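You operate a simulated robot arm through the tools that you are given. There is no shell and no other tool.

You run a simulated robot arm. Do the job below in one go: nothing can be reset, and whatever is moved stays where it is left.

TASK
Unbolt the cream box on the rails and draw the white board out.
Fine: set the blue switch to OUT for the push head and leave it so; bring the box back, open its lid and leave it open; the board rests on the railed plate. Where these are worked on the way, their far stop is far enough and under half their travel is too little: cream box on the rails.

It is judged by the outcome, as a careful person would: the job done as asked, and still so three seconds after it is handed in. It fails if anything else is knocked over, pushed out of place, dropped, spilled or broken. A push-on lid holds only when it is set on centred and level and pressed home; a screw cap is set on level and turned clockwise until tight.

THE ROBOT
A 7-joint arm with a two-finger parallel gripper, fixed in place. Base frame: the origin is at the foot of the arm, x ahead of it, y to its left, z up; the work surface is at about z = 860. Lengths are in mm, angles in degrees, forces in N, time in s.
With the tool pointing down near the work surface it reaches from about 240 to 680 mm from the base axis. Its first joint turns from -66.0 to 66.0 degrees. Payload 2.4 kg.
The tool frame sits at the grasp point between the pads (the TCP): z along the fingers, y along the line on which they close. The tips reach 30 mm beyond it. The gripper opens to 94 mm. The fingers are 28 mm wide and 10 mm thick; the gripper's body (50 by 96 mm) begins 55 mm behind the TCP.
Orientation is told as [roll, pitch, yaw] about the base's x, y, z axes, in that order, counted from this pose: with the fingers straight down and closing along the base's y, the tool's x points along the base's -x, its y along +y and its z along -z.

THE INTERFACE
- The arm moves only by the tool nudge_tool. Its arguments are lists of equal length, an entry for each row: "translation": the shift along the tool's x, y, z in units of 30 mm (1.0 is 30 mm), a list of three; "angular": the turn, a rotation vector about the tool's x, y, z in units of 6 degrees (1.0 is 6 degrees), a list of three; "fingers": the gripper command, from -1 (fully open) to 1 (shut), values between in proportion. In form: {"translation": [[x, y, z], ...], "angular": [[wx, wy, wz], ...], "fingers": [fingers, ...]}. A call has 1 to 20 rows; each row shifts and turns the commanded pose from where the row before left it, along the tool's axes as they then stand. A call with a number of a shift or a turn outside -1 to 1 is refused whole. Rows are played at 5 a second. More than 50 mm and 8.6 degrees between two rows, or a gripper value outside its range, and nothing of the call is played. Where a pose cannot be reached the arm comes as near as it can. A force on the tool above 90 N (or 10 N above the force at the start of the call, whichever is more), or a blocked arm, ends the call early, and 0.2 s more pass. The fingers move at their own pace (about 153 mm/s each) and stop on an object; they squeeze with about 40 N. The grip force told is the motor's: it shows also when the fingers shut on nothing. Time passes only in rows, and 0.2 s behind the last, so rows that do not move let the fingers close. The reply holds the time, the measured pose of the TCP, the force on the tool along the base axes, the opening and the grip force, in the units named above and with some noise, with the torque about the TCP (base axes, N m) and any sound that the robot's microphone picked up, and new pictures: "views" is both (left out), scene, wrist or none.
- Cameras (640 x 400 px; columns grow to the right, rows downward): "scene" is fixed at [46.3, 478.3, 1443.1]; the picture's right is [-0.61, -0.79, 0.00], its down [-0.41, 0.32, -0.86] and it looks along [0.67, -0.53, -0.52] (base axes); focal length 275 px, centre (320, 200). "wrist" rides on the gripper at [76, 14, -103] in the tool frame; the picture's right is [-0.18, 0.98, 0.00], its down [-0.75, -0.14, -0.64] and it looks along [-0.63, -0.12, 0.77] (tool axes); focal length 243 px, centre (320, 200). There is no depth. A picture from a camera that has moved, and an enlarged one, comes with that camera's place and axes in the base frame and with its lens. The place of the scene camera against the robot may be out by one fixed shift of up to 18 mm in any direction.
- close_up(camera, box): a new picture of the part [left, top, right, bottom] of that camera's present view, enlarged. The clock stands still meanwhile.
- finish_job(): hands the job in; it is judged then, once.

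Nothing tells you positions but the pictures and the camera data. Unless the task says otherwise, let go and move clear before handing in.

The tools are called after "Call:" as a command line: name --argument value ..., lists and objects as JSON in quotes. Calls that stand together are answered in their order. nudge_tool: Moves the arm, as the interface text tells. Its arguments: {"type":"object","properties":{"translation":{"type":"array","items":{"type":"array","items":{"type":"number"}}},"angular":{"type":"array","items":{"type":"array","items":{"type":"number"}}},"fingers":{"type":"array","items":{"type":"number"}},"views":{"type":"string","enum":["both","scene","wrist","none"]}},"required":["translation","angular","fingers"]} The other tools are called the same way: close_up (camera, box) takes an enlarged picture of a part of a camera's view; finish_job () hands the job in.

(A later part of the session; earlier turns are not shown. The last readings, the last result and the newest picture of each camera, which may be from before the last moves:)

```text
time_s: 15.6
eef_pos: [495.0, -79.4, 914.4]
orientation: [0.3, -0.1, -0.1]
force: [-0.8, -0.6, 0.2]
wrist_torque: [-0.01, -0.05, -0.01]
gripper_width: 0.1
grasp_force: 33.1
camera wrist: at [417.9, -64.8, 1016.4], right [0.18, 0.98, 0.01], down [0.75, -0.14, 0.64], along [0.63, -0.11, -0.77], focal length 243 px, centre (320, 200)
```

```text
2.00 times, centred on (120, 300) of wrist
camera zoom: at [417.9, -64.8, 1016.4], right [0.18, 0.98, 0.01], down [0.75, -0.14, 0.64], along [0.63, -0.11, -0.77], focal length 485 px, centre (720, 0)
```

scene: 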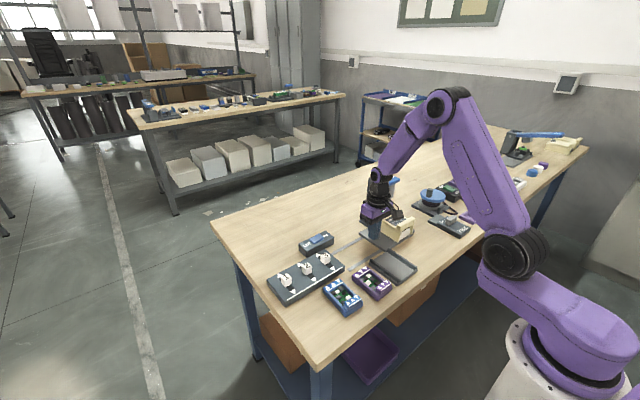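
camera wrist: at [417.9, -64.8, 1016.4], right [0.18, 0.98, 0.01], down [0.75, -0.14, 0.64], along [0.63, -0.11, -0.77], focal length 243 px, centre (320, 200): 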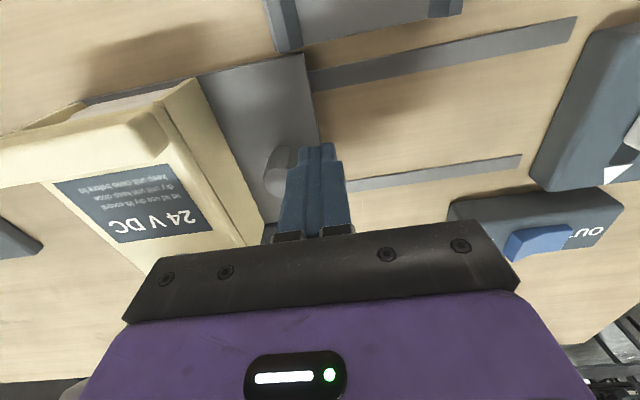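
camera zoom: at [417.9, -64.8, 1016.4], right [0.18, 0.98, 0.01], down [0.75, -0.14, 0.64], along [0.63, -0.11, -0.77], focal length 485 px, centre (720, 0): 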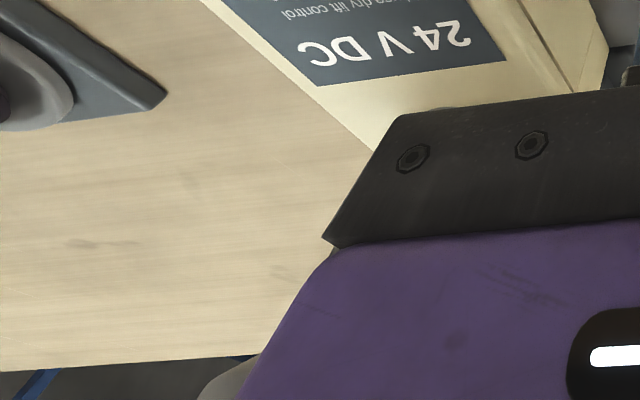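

Call:
nudge_tool --translation '[[0, -0.1, 0], [0, -0.1, 0], [0, -0.1, 0], [0, -0.1, 0], [0, 0, 0]]' --angular '[[0, 0, 0], [0, 0, 0], [0, 0, 0], [0, 0, 0], [0, 0, 0]]' --fingers '[1, 1, 1, 1, 1]'

Call:
close_up --camera "scene" --box '[350, 170, 430, 250]'

```text
time_s: 16.8
eef_pos: [495.4, -82.2, 914.6]
orientation: [0.3, 0.1, 0.7]
force: [-7.8, 42.5, 7.8]
wrist_torque: [0.85, 0.14, 0.17]
gripper_width: 0.1
grasp_force: 33.5
camera wrist: at [418.8, -69.8, 1016.6], right [0.17, 0.98, 0.01], down [0.76, -0.14, 0.64], along [0.63, -0.11, -0.77], focal length 243 px, centre (320, 200)
```

scene: 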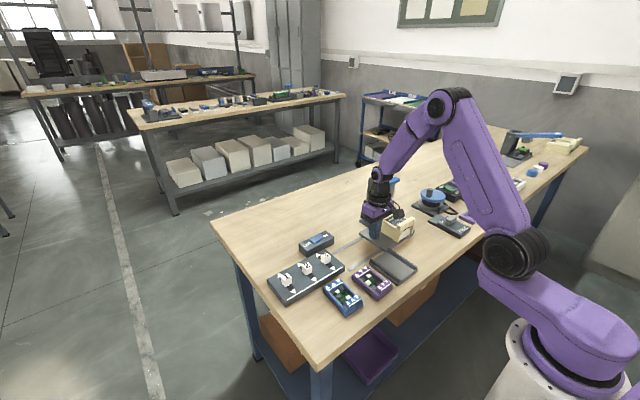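
wrist: 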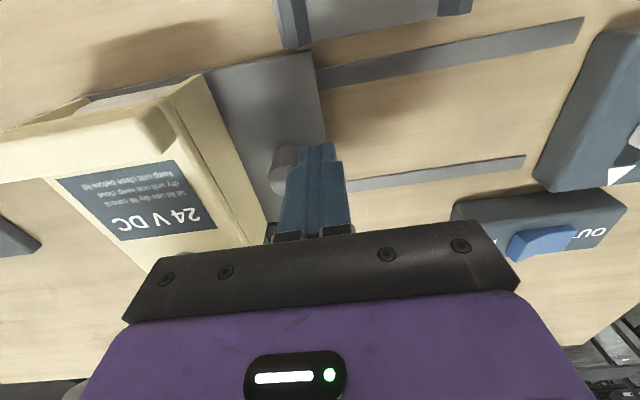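

```text
5.00 times, centred on (390, 210) of scene
camera zoom: at [46.0, 479.4, 1442.7], right [-0.61, -0.79, 0.0], down [-0.41, 0.32, -0.86], along [0.68, -0.53, -0.52], focal length 1374 px, centre (-30, 150)
```

zoom: 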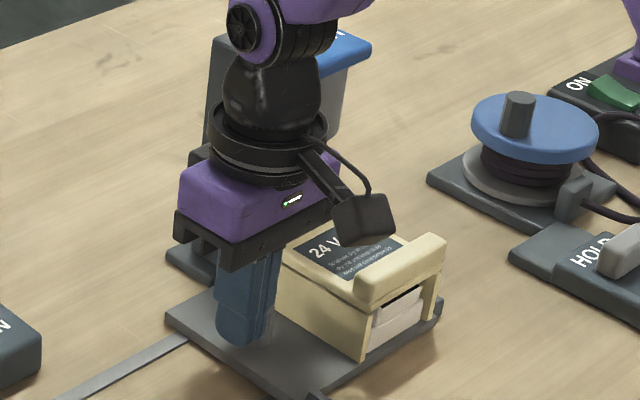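

The stop is reached (42 N at y ≈ -82, with the torque showing contact at the fingertips). I back off to +y, rise clear and look at the bolt and the head.

Call:
nudge_tool --translation '[[0, 0.3, 0], [0, 0.7, 0], [0, 0.7, -0.5], [0, 0.5, -1], [0, 0, -1], [0, 0, -1], [0, 0, -1], [0, 0, -1], [0, 0, -1], [0, 0, 0]]' --angular '[[0, 0, 0], [0, 0, 0], [0, 0, 0], [0, 0, 0], [0, 0, 0], [0, 0, 0], [0, 0, 0], [0, 0, 0], [0, 0, 0], [0, 0, 0]]' --fingers '[1, 1, 1, 1, 1, 1, 1, 1, 1, 1]'

Call:
close_up --camera "scene" --box '[350, 160, 430, 260]'

Call:
close_up --camera "wrist" --box '[60, 60, 300, 260]'

```text
time_s: 19.0
eef_pos: [493.2, -25.2, 1112.1]
orientation: [0.3, -0.2, 0.1]
force: [0.1, -0.4, -0.2]
wrist_torque: [0.01, 0.0, -0.01]
gripper_width: 0.0
grasp_force: 32.8
camera wrist: at [416.2, -12.6, 1213.9], right [0.18, 0.98, 0.01], down [0.75, -0.14, 0.64], along [0.63, -0.11, -0.76], focal length 243 px, centre (320, 200)
```

scene: 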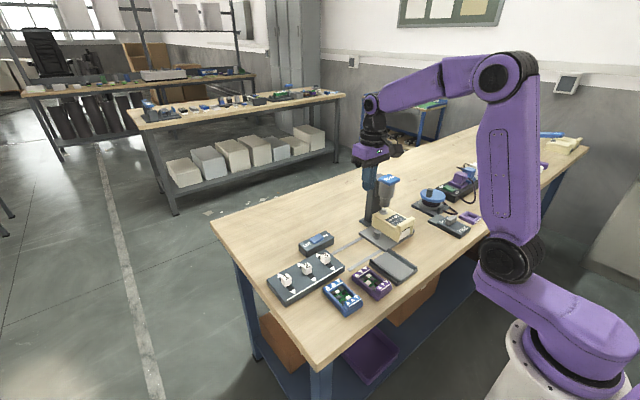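
wrist: 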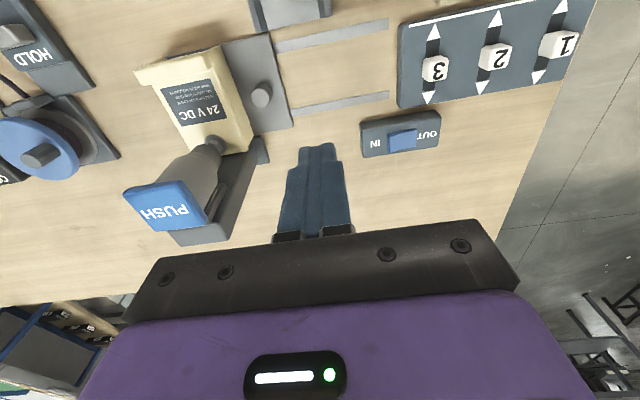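

```text
4.00 times, centred on (390, 210) of scene
camera zoom: at [46.3, 478.3, 1443.1], right [-0.61, -0.79, 0.0], down [-0.41, 0.32, -0.86], along [0.67, -0.53, -0.52], focal length 1099 px, centre (40, 160)
```

zoom: 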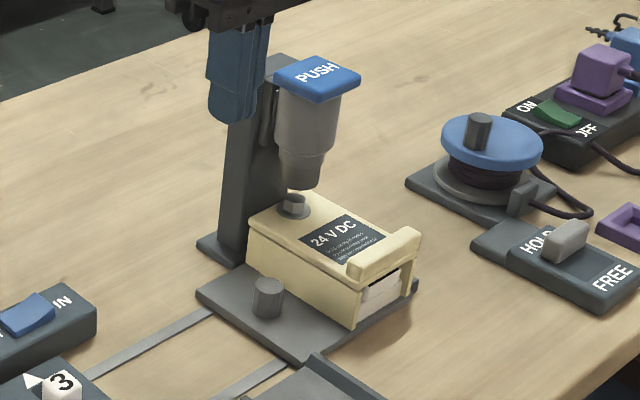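

```text
2.00 times, centred on (180, 160) of wrist
camera zoom: at [416.2, -12.6, 1213.9], right [0.18, 0.98, 0.01], down [0.75, -0.14, 0.64], along [0.63, -0.11, -0.76], focal length 485 px, centre (600, 280)
```

zoom: 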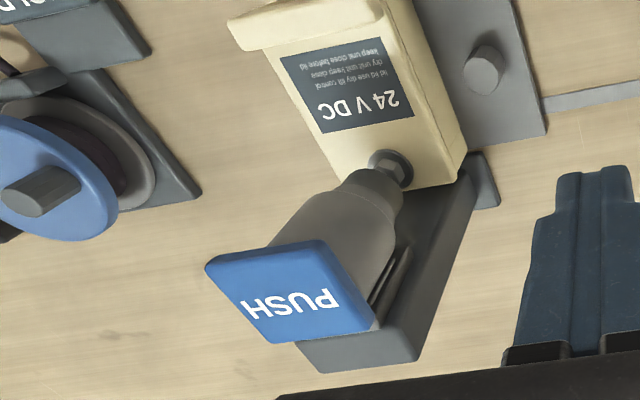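

The bolt is now right under the nozzle, and the PUSH plate's centre is at about (535, -176, 1050). I move above it with closed fingers.

Call:
nudge_tool --translation '[[-0.1, 0, -0.8], [-0.22, -0.839, 0], [-0.22, -0.839, 0], [-0.22, -0.839, 0], [-0.22, -0.839, 0], [-0.22, -0.839, 0], [-0.22, -0.839, 0], [0, 0, 0]]' --angular '[[0, 0, 0], [0, 0, 0], [0, 0, 0], [0, 0, 0], [0, 0, 0], [0, 0, 0], [0, 0, 0], [0, 0, 0]]' --fingers '[1, 1, 1, 1, 1, 1, 1, 1]'

Call:
close_up --camera "scene" --box '[350, 140, 430, 240]'

Call:
close_up --camera "wrist" --box '[220, 60, 420, 220]'

```text
time_s: 20.8
eef_pos: [537.8, -176.5, 1134.4]
orientation: [0.3, -0.2, 0.1]
force: [0.2, -0.2, -0.1]
wrist_torque: [0.03, 0.02, -0.02]
gripper_width: 0.0
grasp_force: 32.7
camera wrist: at [460.8, -162.4, 1236.0], right [0.18, 0.98, 0.01], down [0.75, -0.14, 0.64], along [0.63, -0.11, -0.77], focal length 243 px, centre (320, 200)
```

scene: 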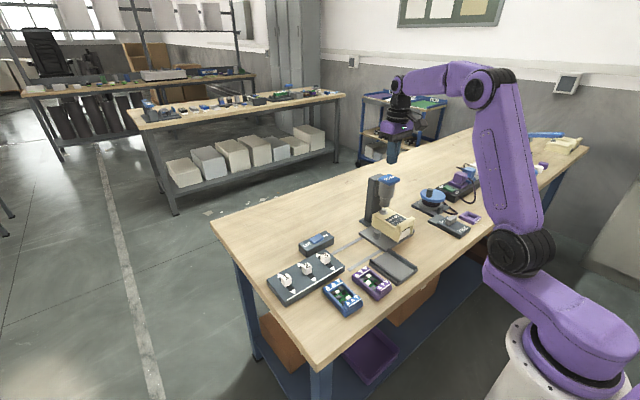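
wrist: 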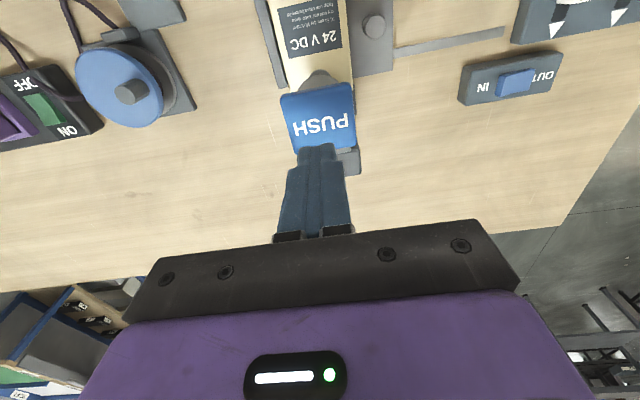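

```text
4.00 times, centred on (390, 190) of scene
camera zoom: at [46.4, 478.3, 1443.1], right [-0.61, -0.79, 0.0], down [-0.41, 0.32, -0.86], along [0.67, -0.53, -0.52], focal length 1099 px, centre (40, 240)
```

zoom: 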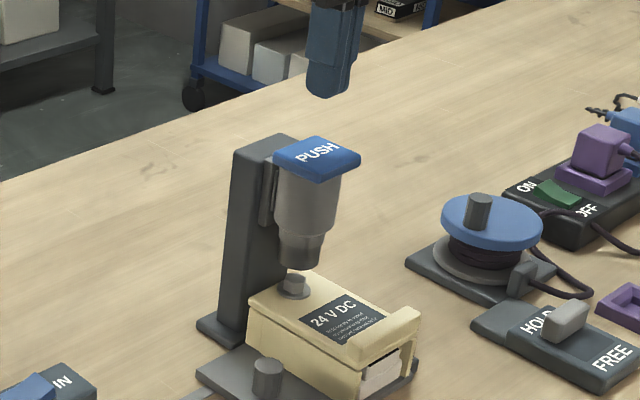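

```text
2.50 times, centred on (320, 140) of wrist
camera zoom: at [460.8, -162.4, 1236.0], right [0.18, 0.98, 0.01], down [0.75, -0.14, 0.64], along [0.63, -0.11, -0.77], focal length 606 px, centre (320, 350)
```

zoom: 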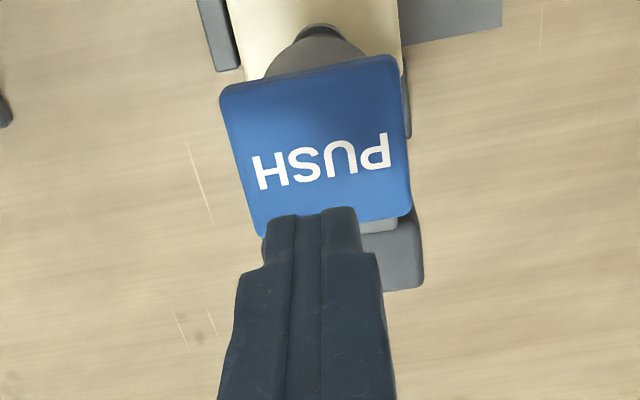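

The fingers are close to the plate's centre (532, -175). I correct the offset and come down to press the head.

Call:
nudge_tool --translation '[[0.19, 0.05, 0.5], [0, 0, 0.5], [0, 0, 0.3], [0, 0, 0.15], [0, 0, 0.15], [0, 0, 0.15], [0, 0, 0.15], [0, 0, 0.15], [0, 0, 0]]' --angular '[[0, 0, 0], [0, 0, 0], [0, 0, 0], [0, 0, 0], [0, 0, 0], [0, 0, 0], [0, 0, 0], [0, 0, 0], [0, 0, 0]]' --fingers '[1, 1, 1, 1, 1, 1, 1, 1, 1]'

Call:
close_up --camera "scene" --box '[350, 150, 430, 250]'

```text
time_s: 22.8
eef_pos: [532.6, -174.8, 1072.6]
orientation: [0.1, -0.2, 0.1]
force: [-0.7, 0.1, 2.3]
wrist_torque: [-0.05, 0.04, 0.03]
gripper_width: 0.0
grasp_force: 33.1
camera wrist: at [455.5, -160.8, 1173.8], right [0.18, 0.98, 0.0], down [0.75, -0.14, 0.64], along [0.63, -0.11, -0.77], focal length 243 px, centre (320, 200)
```

scene: 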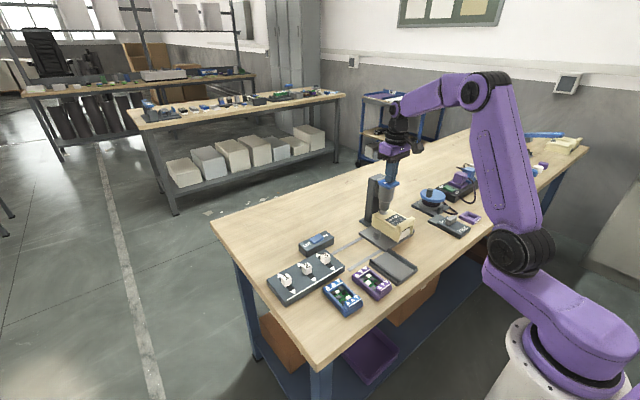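
wrist: 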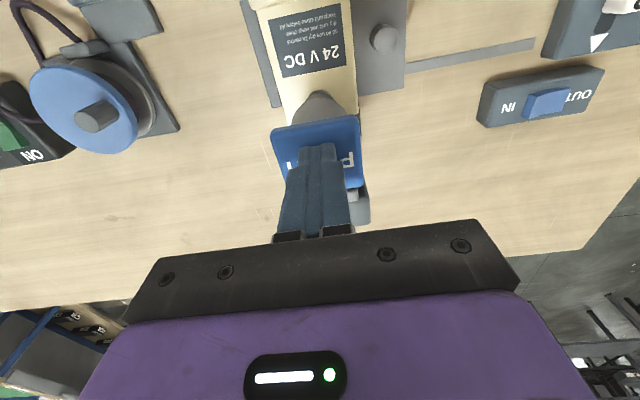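

```text
4.00 times, centred on (390, 200) of scene
camera zoom: at [46.3, 478.3, 1443.1], right [-0.61, -0.79, 0.0], down [-0.41, 0.32, -0.86], along [0.67, -0.53, -0.52], focal length 1099 px, centre (40, 200)
```

zoom: 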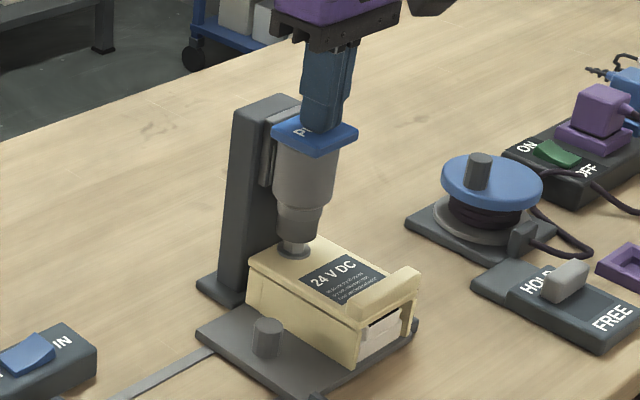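

The head is travelling down and the socket is at the bolt. I keep pressing in small steps to the end of its stroke.

Call:
nudge_tool --translation '[[0, 0, 0.12], [0, 0, 0.12], [0, 0, 0.12], [0, 0, 0.12], [0, 0, 0.12], [0, 0, 0.12], [0, 0, 0]]' --angular '[[0, 0, 0], [0, 0, 0], [0, 0, 0], [0, 0, 0], [0, 0, 0], [0, 0, 0], [0, 0, 0]]' --fingers '[1, 1, 1, 1, 1, 1, 1]'

Call:
close_up --camera "scene" --box '[350, 150, 430, 250]'

```text
time_s: 24.2
eef_pos: [532.7, -174.3, 1063.0]
orientation: [-0.2, -1.1, 0.0]
force: [-8.5, 4.6, 22.7]
wrist_torque: [0.13, 0.55, -0.08]
gripper_width: 0.0
grasp_force: 33.1
stopped in row 7: the force on the tool passed its limit at 96 N (the readings are from after the stop); the commanded pose is now the measured one
camera wrist: at [454.5, -160.5, 1162.7], right [0.18, 0.98, 0.0], down [0.74, -0.14, 0.66], along [0.65, -0.12, -0.75], focal length 243 px, centre (320, 200)
```

scene: 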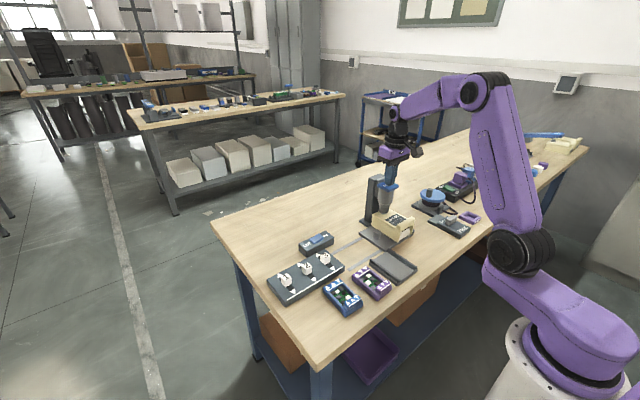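
wrist: 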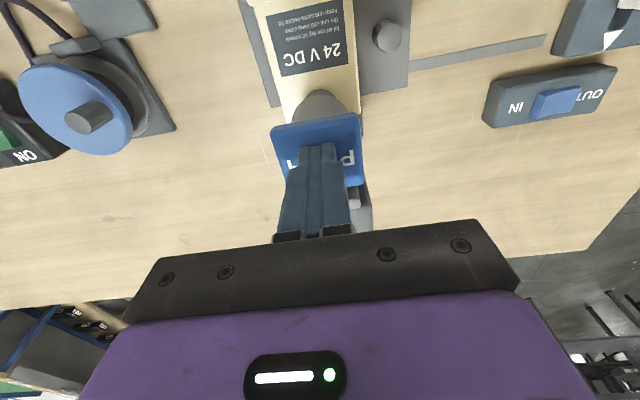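

```text
4.00 times, centred on (390, 200) of scene
camera zoom: at [45.6, 478.5, 1443.0], right [-0.61, -0.79, 0.0], down [-0.41, 0.32, -0.86], along [0.68, -0.53, -0.52], focal length 1099 px, centre (40, 200)
```

zoom: 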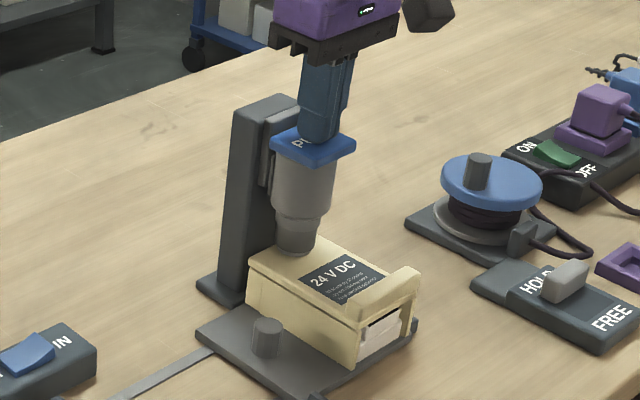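

The socket is fully down on the bolt at the end of its stroke. I hold it pressed for a moment to let the head do its work.

Call:
nudge_tool --translation '[[0, 0, 0.05], [0, 0, 0], [0, 0, 0], [0, 0, 0], [0, 0, 0], [0, 0, 0], [0, 0, 0], [0, 0, 0], [0, 0, 0], [0, 0, 0]]' --angular '[[0, 0, 0], [0, 0, 0], [0, 0, 0], [0, 0, 0], [0, 0, 0], [0, 0, 0], [0, 0, 0], [0, 0, 0], [0, 0, 0], [0, 0, 0]]' --fingers '[1, 1, 1, 1, 1, 1, 1, 1, 1, 1]'

Call:
close_up --camera "scene" --box '[350, 150, 430, 250]'

```text
time_s: 25.4
eef_pos: [533.5, -175.0, 1068.8]
orientation: [-0.3, -1.6, 0.2]
force: [-10.6, 4.2, 22.3]
wrist_torque: [0.16, 0.6, -0.05]
gripper_width: 0.0
grasp_force: 33.0
stopped in row 6: the force on the tool passed its limit at 91 N (the readings are from after the stop); the commanded pose is now the measured one
camera wrist: at [453.9, -160.4, 1168.5], right [0.18, 0.98, 0.0], down [0.73, -0.14, 0.67], along [0.65, -0.12, -0.75], focal length 243 px, centre (320, 200)
```

scene: 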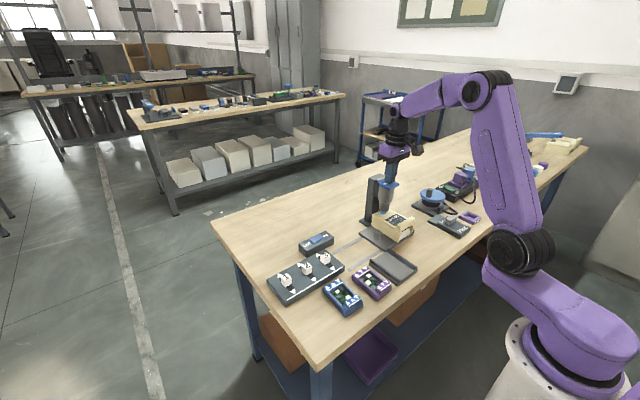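
wrist: 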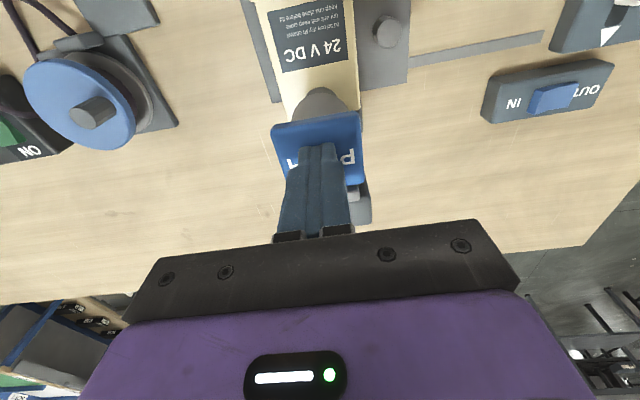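

```text
4.00 times, centred on (390, 200) of scene
camera zoom: at [45.6, 478.6, 1443.0], right [-0.61, -0.79, 0.0], down [-0.41, 0.32, -0.86], along [0.68, -0.53, -0.52], focal length 1099 px, centre (40, 200)
```

zoom: 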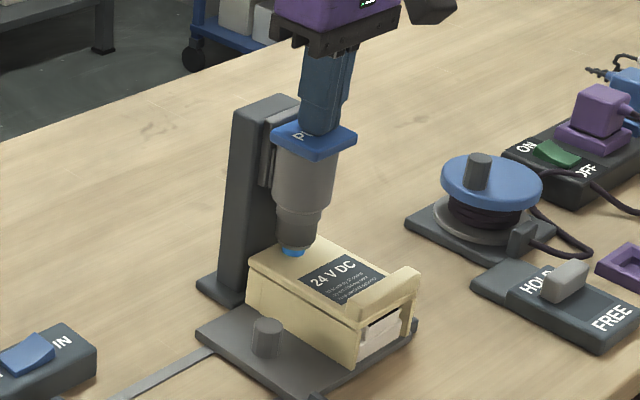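

Call:
close_up --camera "scene" --box '[375, 190, 405, 230]'

```text
10.00 times, centred on (390, 210) of scene
camera zoom: at [45.6, 478.6, 1443.0], right [-0.61, -0.79, 0.0], down [-0.41, 0.32, -0.86], along [0.68, -0.53, -0.52], focal length 2747 px, centre (-380, 100)
```

zoom: 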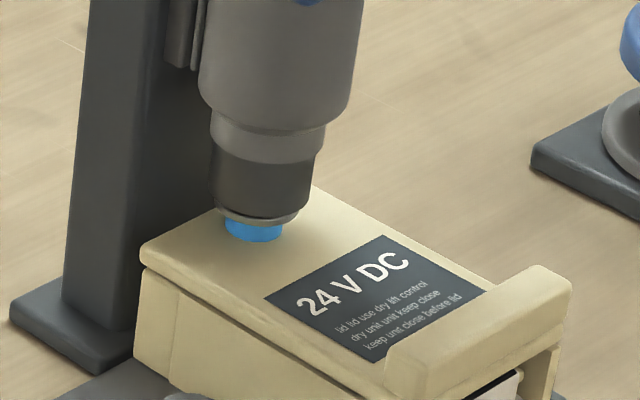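

The socket now carries the bolt's washer upward with a blue shank showing, so it is screwing out and pushing the head up. I let the tool rise slowly and watch.

Call:
nudge_tool --translation '[[0, 0, -0.05], [0, 0, -0.05], [0, 0, 0], [0, 0, 0], [0, 0, 0]]' --angular '[[0, 0, 0], [0, 0, 0], [0, 0, 0], [0, 0, 0], [0, 0, 0]]' --fingers '[1, 1, 1, 1, 1]'

Call:
close_up --camera "scene" --box '[375, 180, 405, 230]'

```text
time_s: 26.6
eef_pos: [532.9, -175.8, 1073.0]
orientation: [-0.3, -1.8, 0.1]
force: [-13.6, 2.4, 40.8]
wrist_torque: [0.18, 0.93, -0.06]
gripper_width: 0.3
grasp_force: 33.3
camera wrist: at [453.8, -160.4, 1171.5], right [0.18, 0.98, 0.0], down [0.73, -0.14, 0.67], along [0.66, -0.12, -0.75], focal length 243 px, centre (320, 200)
```

scene: 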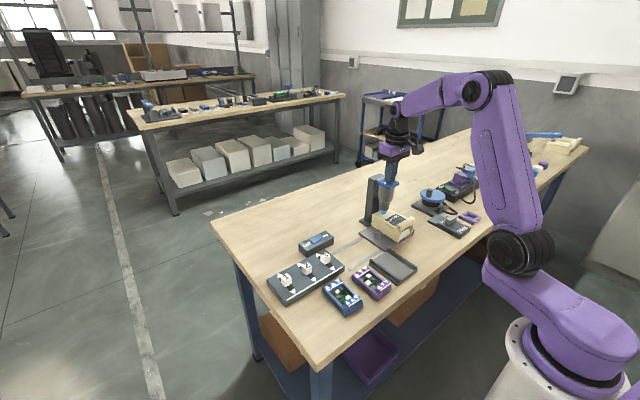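
wrist: 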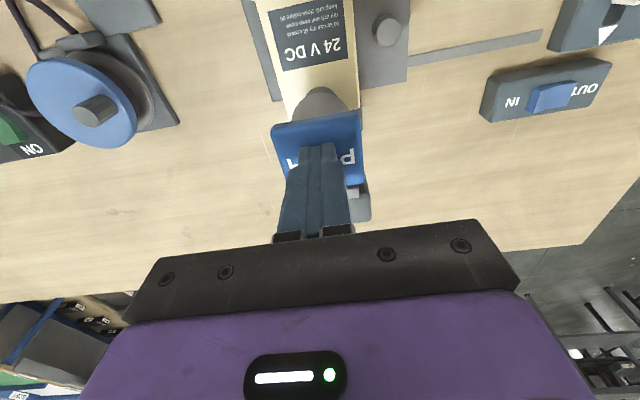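

```text
8.00 times, centred on (390, 205) of scene
camera zoom: at [45.2, 478.6, 1443.0], right [-0.61, -0.79, 0.0], down [-0.41, 0.32, -0.86], along [0.68, -0.53, -0.52], focal length 2198 px, centre (-240, 160)
```

zoom: 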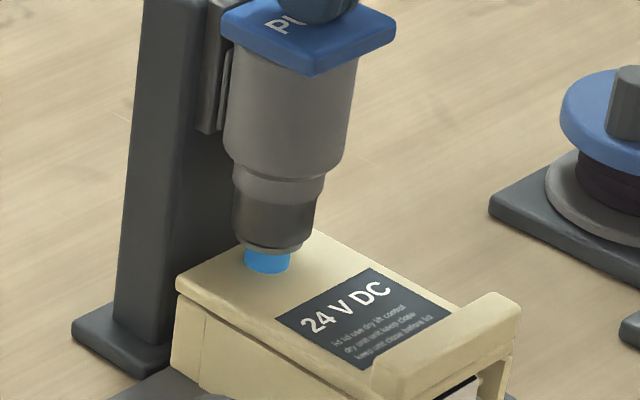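

The head keeps rising against the tool as the bolt winds out. I follow it upward in small steps, keeping light contact.

Call:
nudge_tool --translation '[[0, 0, -0.08], [0, 0, -0.05], [0, 0, -0.05], [0, 0, -0.05], [0, 0, -0.05], [0, 0, 0], [0, 0, 0]]' --angular '[[0, 0, 0], [0, 0, 0], [0, 0, 0], [0, 0, 0], [0, 0, 0], [0, 0, 0], [0, 0, 0]]' --fingers '[1, 1, 1, 1, 1, 1, 1]'

Call:
close_up --camera "scene" --box '[375, 180, 405, 230]'

```text
time_s: 28.2
eef_pos: [533.1, -175.2, 1078.3]
orientation: [-0.2, -1.7, 0.0]
force: [0.3, 0.6, 2.4]
wrist_torque: [0.04, 0.0, -0.02]
gripper_width: 0.2
grasp_force: 33.6
camera wrist: at [454.7, -160.6, 1177.2], right [0.18, 0.98, 0.0], down [0.73, -0.14, 0.66], along [0.65, -0.12, -0.75], focal length 243 px, centre (320, 200)
```

scene: 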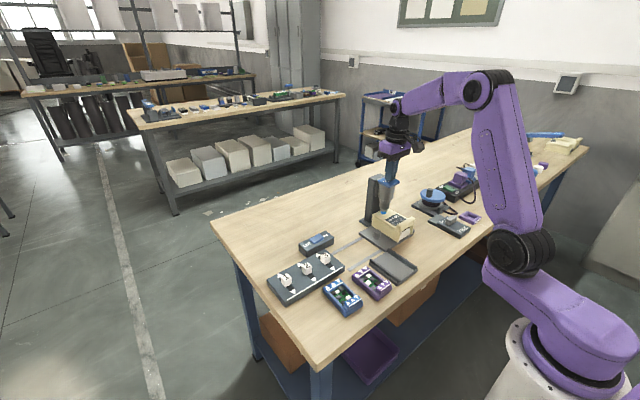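
wrist: 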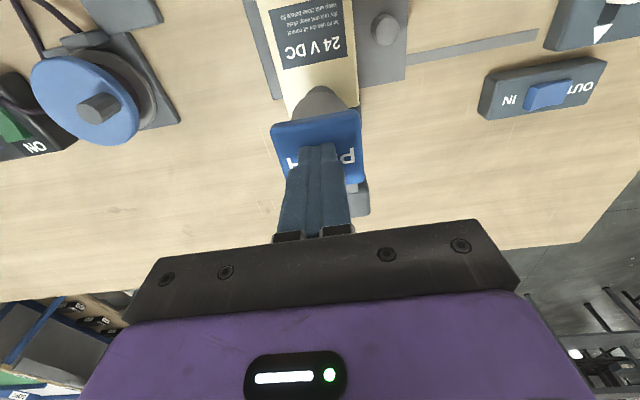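

```text
8.00 times, centred on (390, 205) of scene
camera zoom: at [46.3, 478.3, 1443.1], right [-0.61, -0.79, 0.0], down [-0.41, 0.32, -0.86], along [0.67, -0.53, -0.52], focal length 2198 px, centre (-240, 160)
```

zoom: 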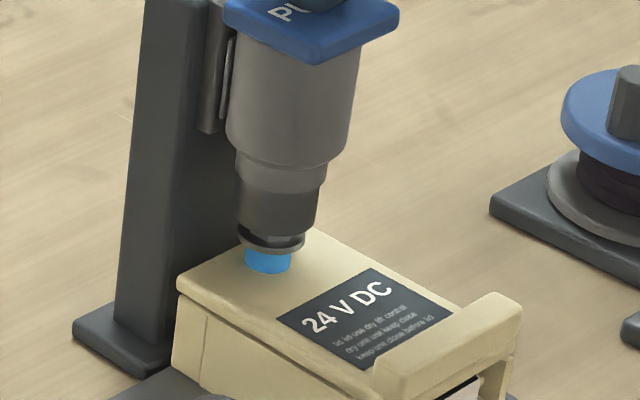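

The bolt now stands proud with its blue shank showing and the socket has come off it. I press once more lightly to see whether it winds out any further.

Call:
nudge_tool --translation '[[0, 0, 0.1], [0, 0, 0.1], [0, 0, 0.05], [0, 0, 0], [0, 0, 0], [0, 0, 0], [0, 0, 0], [0, 0, 0]]' --angular '[[0, 0, 0], [0, 0, 0], [0, 0, 0], [0, 0, 0], [0, 0, 0], [0, 0, 0], [0, 0, 0], [0, 0, 0]]' --fingers '[1, 1, 1, 1, 1, 1, 1, 1]'

Call:
close_up --camera "scene" --box '[375, 180, 405, 230]'

```text
time_s: 30.1
eef_pos: [533.7, -174.5, 1072.3]
orientation: [-0.3, -1.9, 0.1]
force: [-6.0, 2.6, 33.2]
wrist_torque: [0.13, 0.63, 0.08]
gripper_width: 0.0
grasp_force: 33.2
camera wrist: at [454.3, -160.6, 1171.5], right [0.18, 0.98, 0.0], down [0.73, -0.14, 0.67], along [0.66, -0.12, -0.74], focal length 243 px, centre (320, 200)
```

scene: 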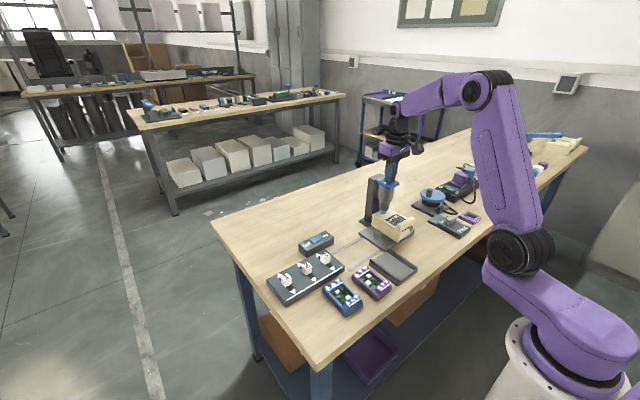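
wrist: 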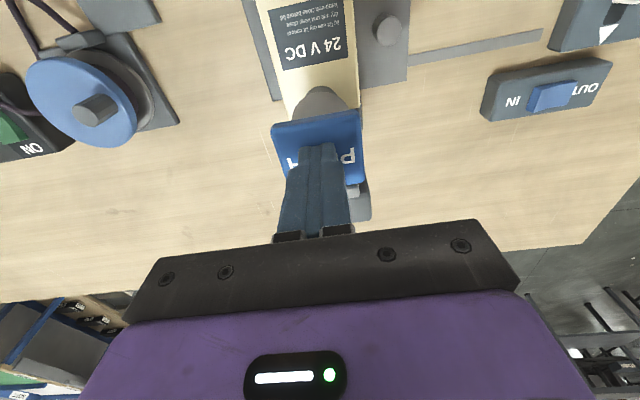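

```text
8.00 times, centred on (390, 205) of scene
camera zoom: at [45.6, 478.5, 1443.1], right [-0.61, -0.79, 0.0], down [-0.41, 0.32, -0.86], along [0.68, -0.53, -0.52], focal length 2198 px, centre (-240, 160)
```

zoom: 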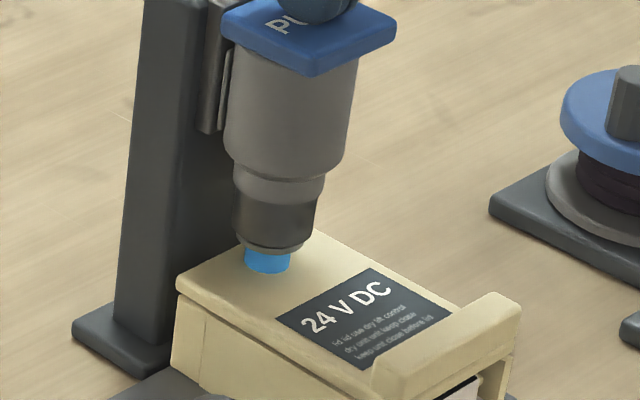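

Holding for over a second gives no more rise, so the bolt is fully out. I lift off the head and move over beside the carriage knob with the fingers half open.

Call:
nudge_tool --translation '[[0, 0, -0.4], [0, 0, -0.8], [0, 0, -1], [0.34, 0.7, 0], [0.34, 0.7, 0], [0.34, 0.7, 0], [0.34, 0.7, 0], [0, 0, 0]]' --angular '[[0, 0, 0], [0, 0, 0], [0, 0.15, 0], [-0.05, 0.15, 0], [0, 0, 0], [0, 0, 0], [0, 0, 0], [0, 0, 0]]' --fingers '[1, 1, 1, 1, -0.064, -0.064, -0.064, -0.064]'

Call:
close_up --camera "scene" --box '[350, 160, 430, 260]'

Call:
close_up --camera "wrist" --box '[160, 30, 400, 210]'

```text
time_s: 31.9
eef_pos: [490.4, -90.6, 1135.9]
orientation: [0.1, 0.1, 0.2]
force: [-0.2, 0.1, 0.1]
wrist_torque: [0.01, 0.0, 0.04]
gripper_width: 50.1
grasp_force: 0.1
camera wrist: at [415.1, -76.5, 1238.9], right [0.18, 0.98, 0.0], down [0.76, -0.14, 0.64], along [0.63, -0.12, -0.77], focal length 243 px, centre (320, 200)
```

scene: 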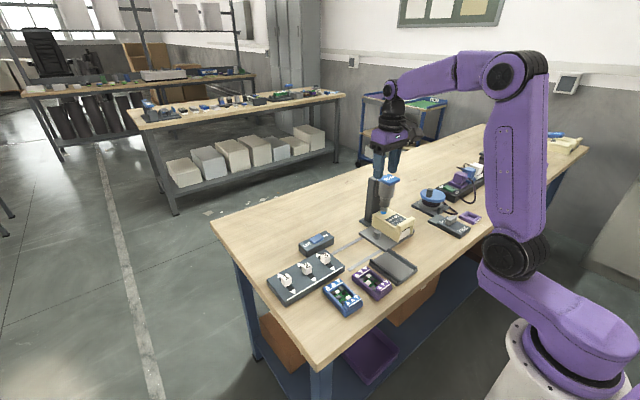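
wrist: 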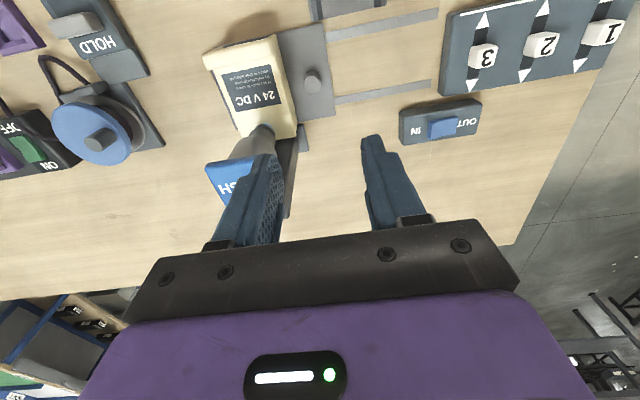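

```text
4.00 times, centred on (390, 210) of scene
camera zoom: at [46.3, 478.3, 1443.1], right [-0.61, -0.79, 0.0], down [-0.41, 0.32, -0.86], along [0.67, -0.53, -0.52], focal length 1099 px, centre (40, 160)
```

zoom: 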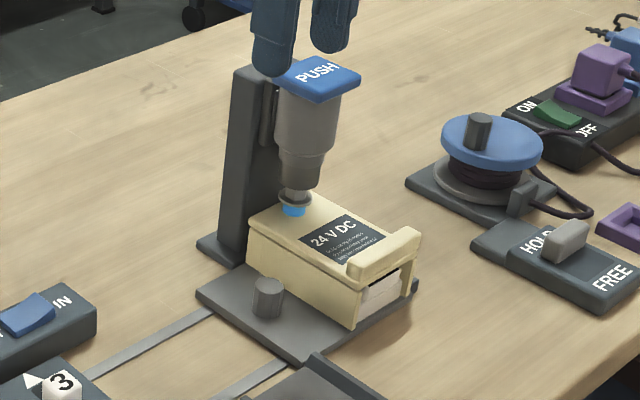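

```text
2.22 times, centred on (280, 120) of wrist
camera zoom: at [415.1, -76.5, 1238.9], right [0.18, 0.98, 0.0], down [0.76, -0.14, 0.64], along [0.63, -0.12, -0.77], focal length 539 px, centre (409, 378)
```

zoom: 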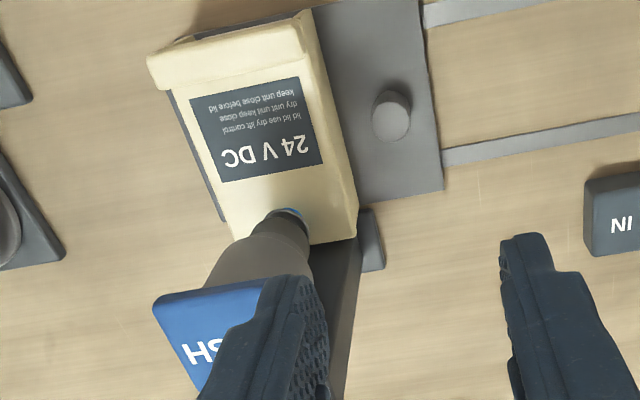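

Call:
close_up --camera "scene" --box '[370, 188, 400, 224]'

Call:
close_up --camera "wrist" --box '[220, 90, 300, 160]'

```text
11.11 times, centred on (385, 206) of scene
camera zoom: at [46.3, 478.3, 1443.1], right [-0.61, -0.79, 0.0], down [-0.41, 0.32, -0.86], along [0.67, -0.53, -0.52], focal length 3053 px, centre (-402, 133)
```

zoom: 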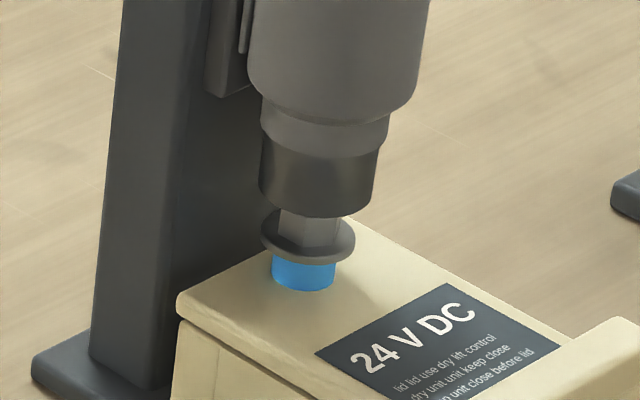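

```text
5.71 times, centred on (260, 125) of wrist
camera zoom: at [415.1, -76.5, 1238.9], right [0.18, 0.98, 0.0], down [0.76, -0.14, 0.64], along [0.63, -0.12, -0.77], focal length 1386 px, centre (663, 629)
```

zoom: 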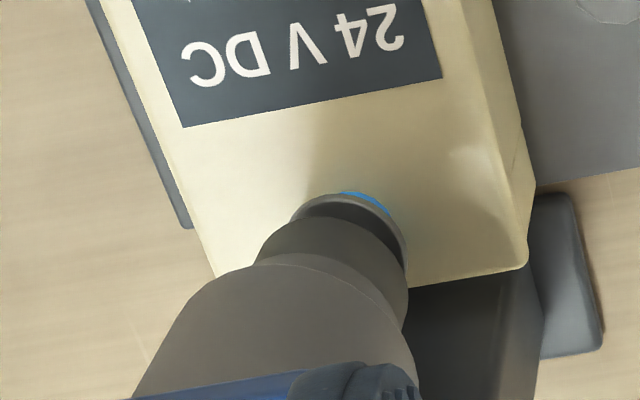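

The bolt hex stands clear just below the nozzle. I descend over the knob with the fingers straddling it and check before going between knob and box.

Call:
nudge_tool --translation '[[-0.07, -0.06, 0.9], [0, 0, 1], [0, 0, 1], [0, 0, 1], [0, 0, 1], [0, 0, 1], [0, 0, 0.3], [0, 0, 0]]' --angular '[[0, 0, 0], [0, 0, 0], [0, 0, 0], [0, 0, 0], [0, 0, 0], [0, 0, 0], [0, 0, 0], [0, 0, 0]]' --fingers '[-0.064, -0.064, -0.064, -0.064, -0.064, -0.064, -0.064, -0.064]'

Call:
close_up --camera "wrist" --box '[160, 60, 400, 260]'

Call:
close_up --camera "scene" --box '[340, 170, 430, 260]'

```text
time_s: 33.6
eef_pos: [493.6, -93.3, 949.5]
orientation: [0.1, 0.1, 0.1]
force: [0.4, 0.3, -0.4]
wrist_torque: [-0.03, -0.01, -0.02]
gripper_width: 50.3
grasp_force: 0.0
camera wrist: at [418.1, -78.8, 1052.0], right [0.18, 0.98, 0.0], down [0.76, -0.14, 0.64], along [0.63, -0.12, -0.77], focal length 243 px, centre (320, 200)
```

scene: 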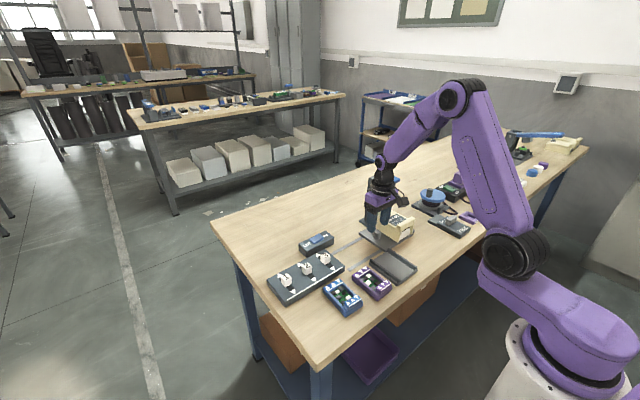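
wrist: 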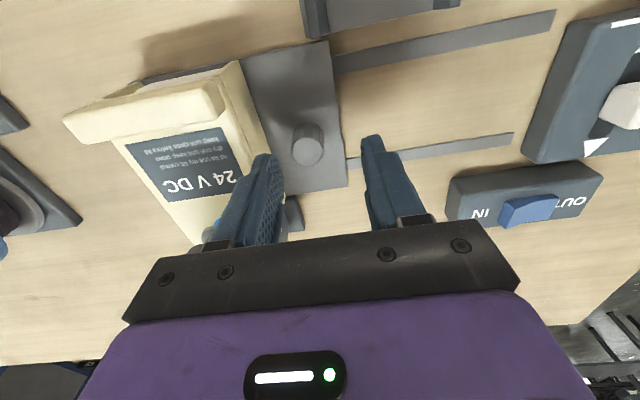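

```text
2.00 times, centred on (280, 160) of wrist
camera zoom: at [418.1, -78.8, 1052.0], right [0.18, 0.98, 0.0], down [0.76, -0.14, 0.64], along [0.63, -0.12, -0.77], focal length 485 px, centre (400, 280)
```

zoom: 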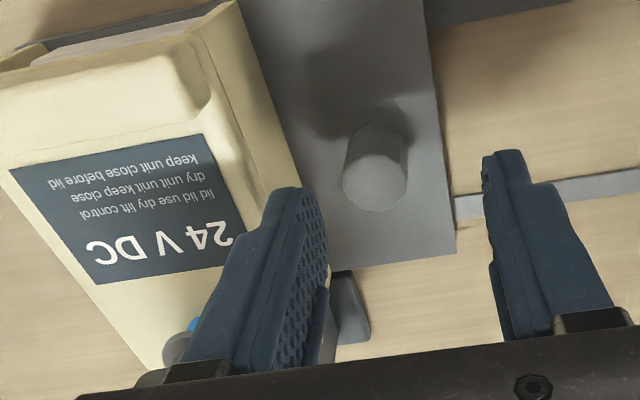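

```text
4.44 times, centred on (385, 215) of scene
camera zoom: at [46.3, 478.3, 1443.1], right [-0.61, -0.79, 0.0], down [-0.41, 0.32, -0.86], along [0.67, -0.53, -0.52], focal length 1221 px, centre (31, 133)
```

zoom: 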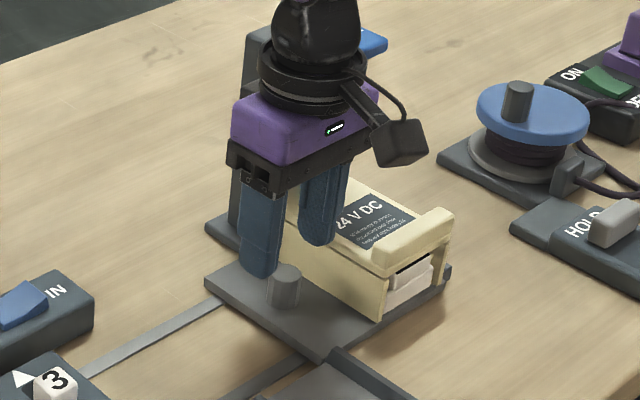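

Call:
close_up --camera "wrist" --box '[220, 90, 340, 180]'

```text
4.44 times, centred on (280, 135) of wrist
camera zoom: at [418.1, -78.8, 1052.0], right [0.18, 0.98, 0.0], down [0.76, -0.14, 0.64], along [0.63, -0.12, -0.77], focal length 1078 px, centre (498, 489)
```

zoom: 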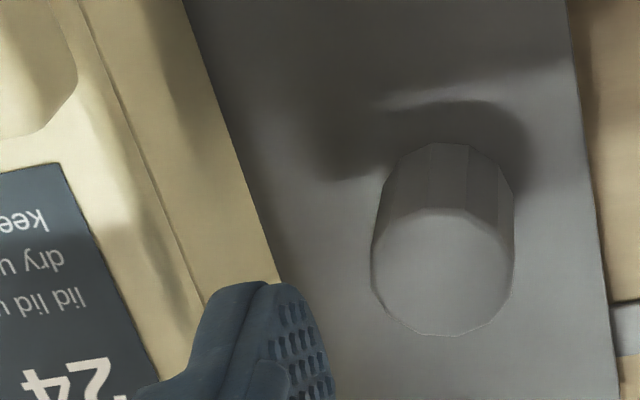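

The -y finger fits the gap: outer face near y -130 against the wall at -135, inner face about 6 mm from the knob. I lower it in.

Call:
nudge_tool --translation '[[0, 0.03, 0.3], [0, 0, 0.3], [0, 0, 0.3], [0, 0, 0.25], [0, 0, 0]]' --angular '[[0, 0, 0], [0, 0, 0], [0, 0, 0], [0, 0, 0], [0, 0, 0]]' --fingers '[-0.064, -0.064, -0.064, -0.064, -0.064]'

Call:
close_up --camera "scene" --box '[340, 170, 430, 260]'

```text
time_s: 34.9
eef_pos: [492.8, -92.2, 916.5]
orientation: [0.2, 0.0, 0.1]
force: [0.3, 0.6, -0.2]
wrist_torque: [-0.01, -0.04, -0.02]
gripper_width: 49.9
grasp_force: 0.0
camera wrist: at [417.1, -77.5, 1018.0], right [0.18, 0.98, 0.0], down [0.76, -0.14, 0.64], along [0.63, -0.12, -0.77], focal length 243 px, centre (320, 200)
```

scene: 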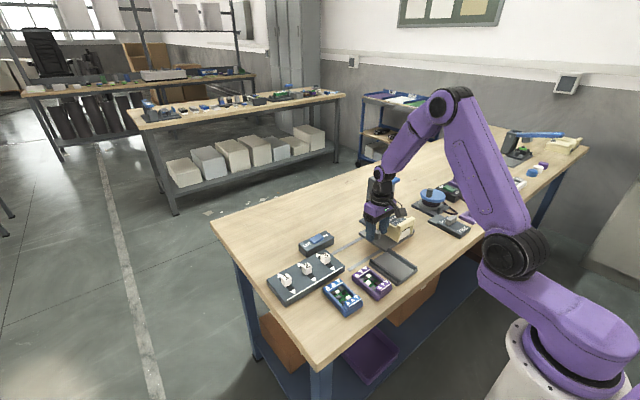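
wrist: 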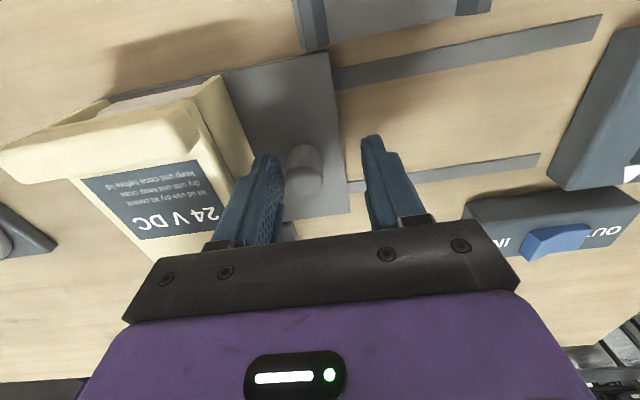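

```text
4.44 times, centred on (385, 215) of scene
camera zoom: at [46.3, 478.3, 1443.1], right [-0.61, -0.79, 0.0], down [-0.41, 0.32, -0.86], along [0.67, -0.53, -0.52], focal length 1221 px, centre (31, 133)
```

zoom: 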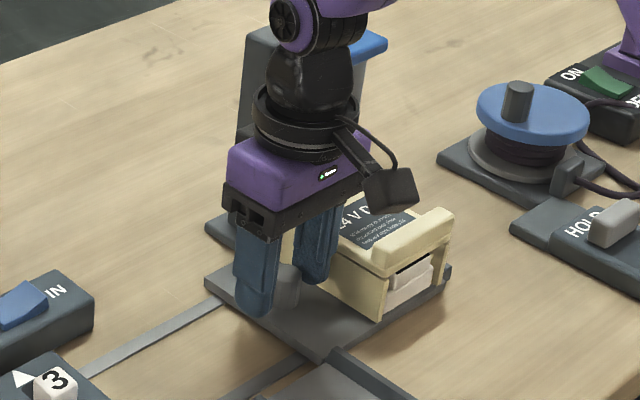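

Both fingers straddle the knob. I drag the carriage back toward +y, slowly at first past the nozzle.

Call:
nudge_tool --translation '[[0, 0.15, 0], [0, 0.15, 0], [0, 0.15, 0], [0, 0.2, 0], [0, 0.25, 0], [0, 0.3, 0], [0, 0.3, 0], [0, 0.3, 0], [0, 0.3, 0], [0, 0, 0]]' --angular '[[0, 0, 0], [0, 0, 0], [0, 0, 0], [0, 0, 0], [0, 0, 0], [0, 0, 0], [0, 0, 0], [0, 0, 0], [0, 0, 0], [0, 0, 0]]' --fingers '[-0.064, -0.064, -0.064, -0.064, -0.064, -0.064, -0.064, -0.064, -0.064, -0.064]'

Call:
close_up --camera "scene" --box '[330, 170, 430, 270]'

```text
time_s: 37.0
eef_pos: [492.2, -29.2, 917.0]
orientation: [0.0, 0.1, 0.1]
force: [0.5, -0.6, 0.2]
wrist_torque: [0.01, -0.01, -0.01]
gripper_width: 50.0
grasp_force: 0.0
camera wrist: at [416.6, -14.9, 1018.2], right [0.18, 0.98, 0.0], down [0.76, -0.14, 0.64], along [0.63, -0.12, -0.77], focal length 243 px, centre (320, 200)
```

scene: 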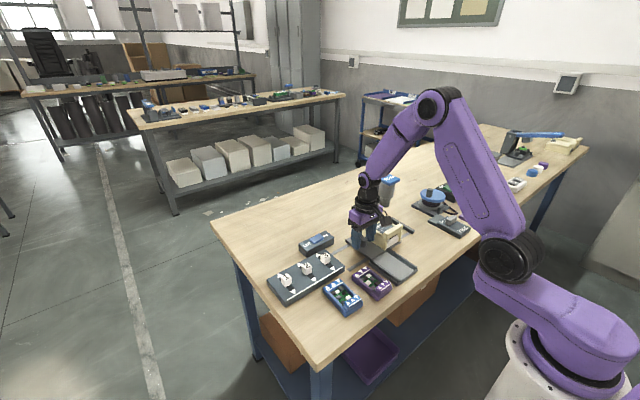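
wrist: 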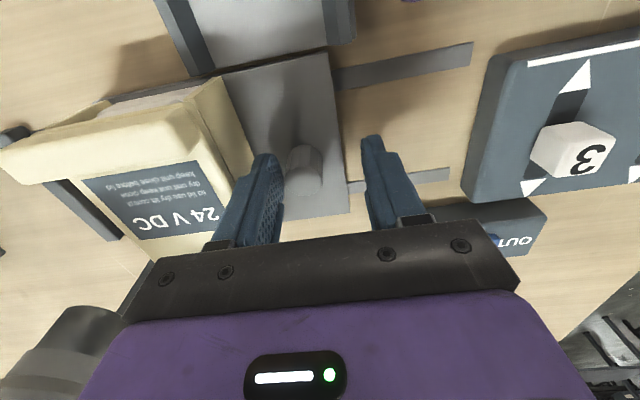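

```text
4.00 times, centred on (380, 220) of scene
camera zoom: at [46.3, 478.3, 1443.1], right [-0.61, -0.79, 0.0], down [-0.41, 0.32, -0.86], along [0.67, -0.53, -0.52], focal length 1099 px, centre (80, 120)
```

zoom: 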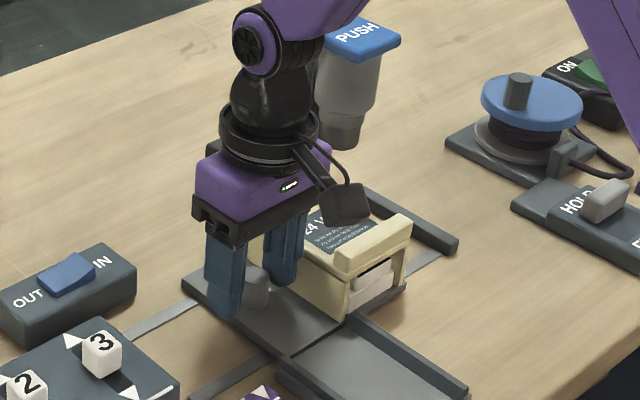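

The carriage follows freely. I continue, narrowing the fingers so the outer one stays clear of the numbered panel.

Call:
nudge_tool --translation '[[0, 0.3, 0], [0, 0.3, 0], [0, 0.3, 0], [0, 0.3, 0], [0, 0, 0], [0, 0, 0], [0, 0.25, 0], [0, 0.25, 0], [0, 0, 0]]' --angular '[[0, 0, 0], [0, 0, 0], [0, 0, 0], [0, 0, 0], [0, 0, 0], [0, 0, 0], [0, 0, 0], [0, 0, 0], [0, 0, 0]]' --fingers '[-0.064, -0.064, -0.064, 0.1, 0.23, 0.23, 0.23, 0.23, 0.23]'

Call:
close_up --camera "scene" --box '[320, 190, 420, 280]'

```text
time_s: 39.0
eef_pos: [492.9, 25.2, 916.7]
orientation: [0.0, 0.1, 0.3]
force: [-0.3, 3.4, -0.6]
wrist_torque: [0.03, 0.0, -0.04]
gripper_width: 33.9
grasp_force: 0.1
camera wrist: at [416.7, 38.1, 1018.5], right [0.18, 0.98, 0.0], down [0.76, -0.14, 0.64], along [0.63, -0.12, -0.77], focal length 243 px, centre (320, 200)
```

scene: 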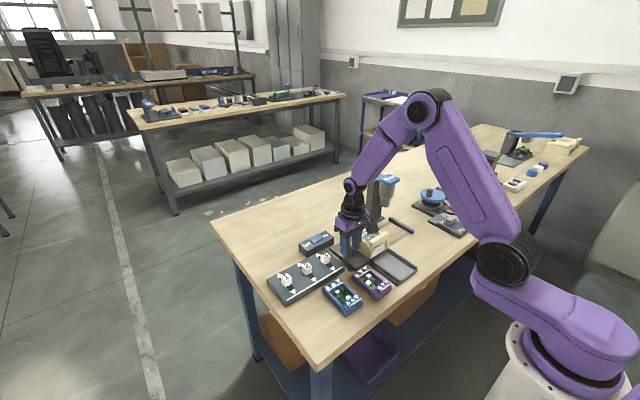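
wrist: 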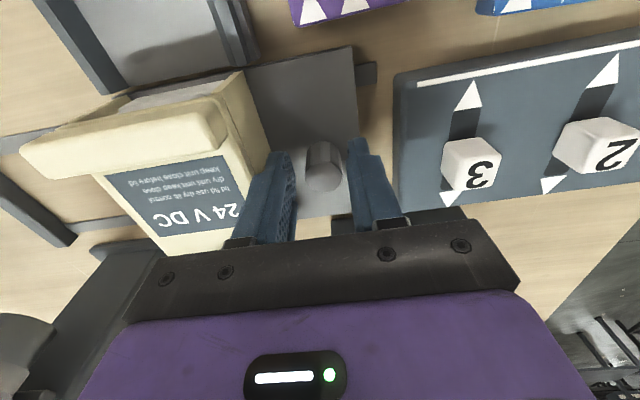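

```text
4.44 times, centred on (370, 235) of scene
camera zoom: at [46.3, 478.4, 1443.1], right [-0.61, -0.79, 0.0], down [-0.41, 0.32, -0.86], along [0.67, -0.53, -0.52], focal length 1221 px, centre (98, 44)
```

zoom: 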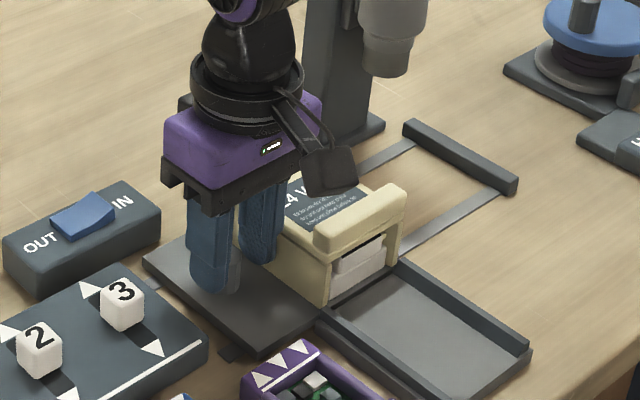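

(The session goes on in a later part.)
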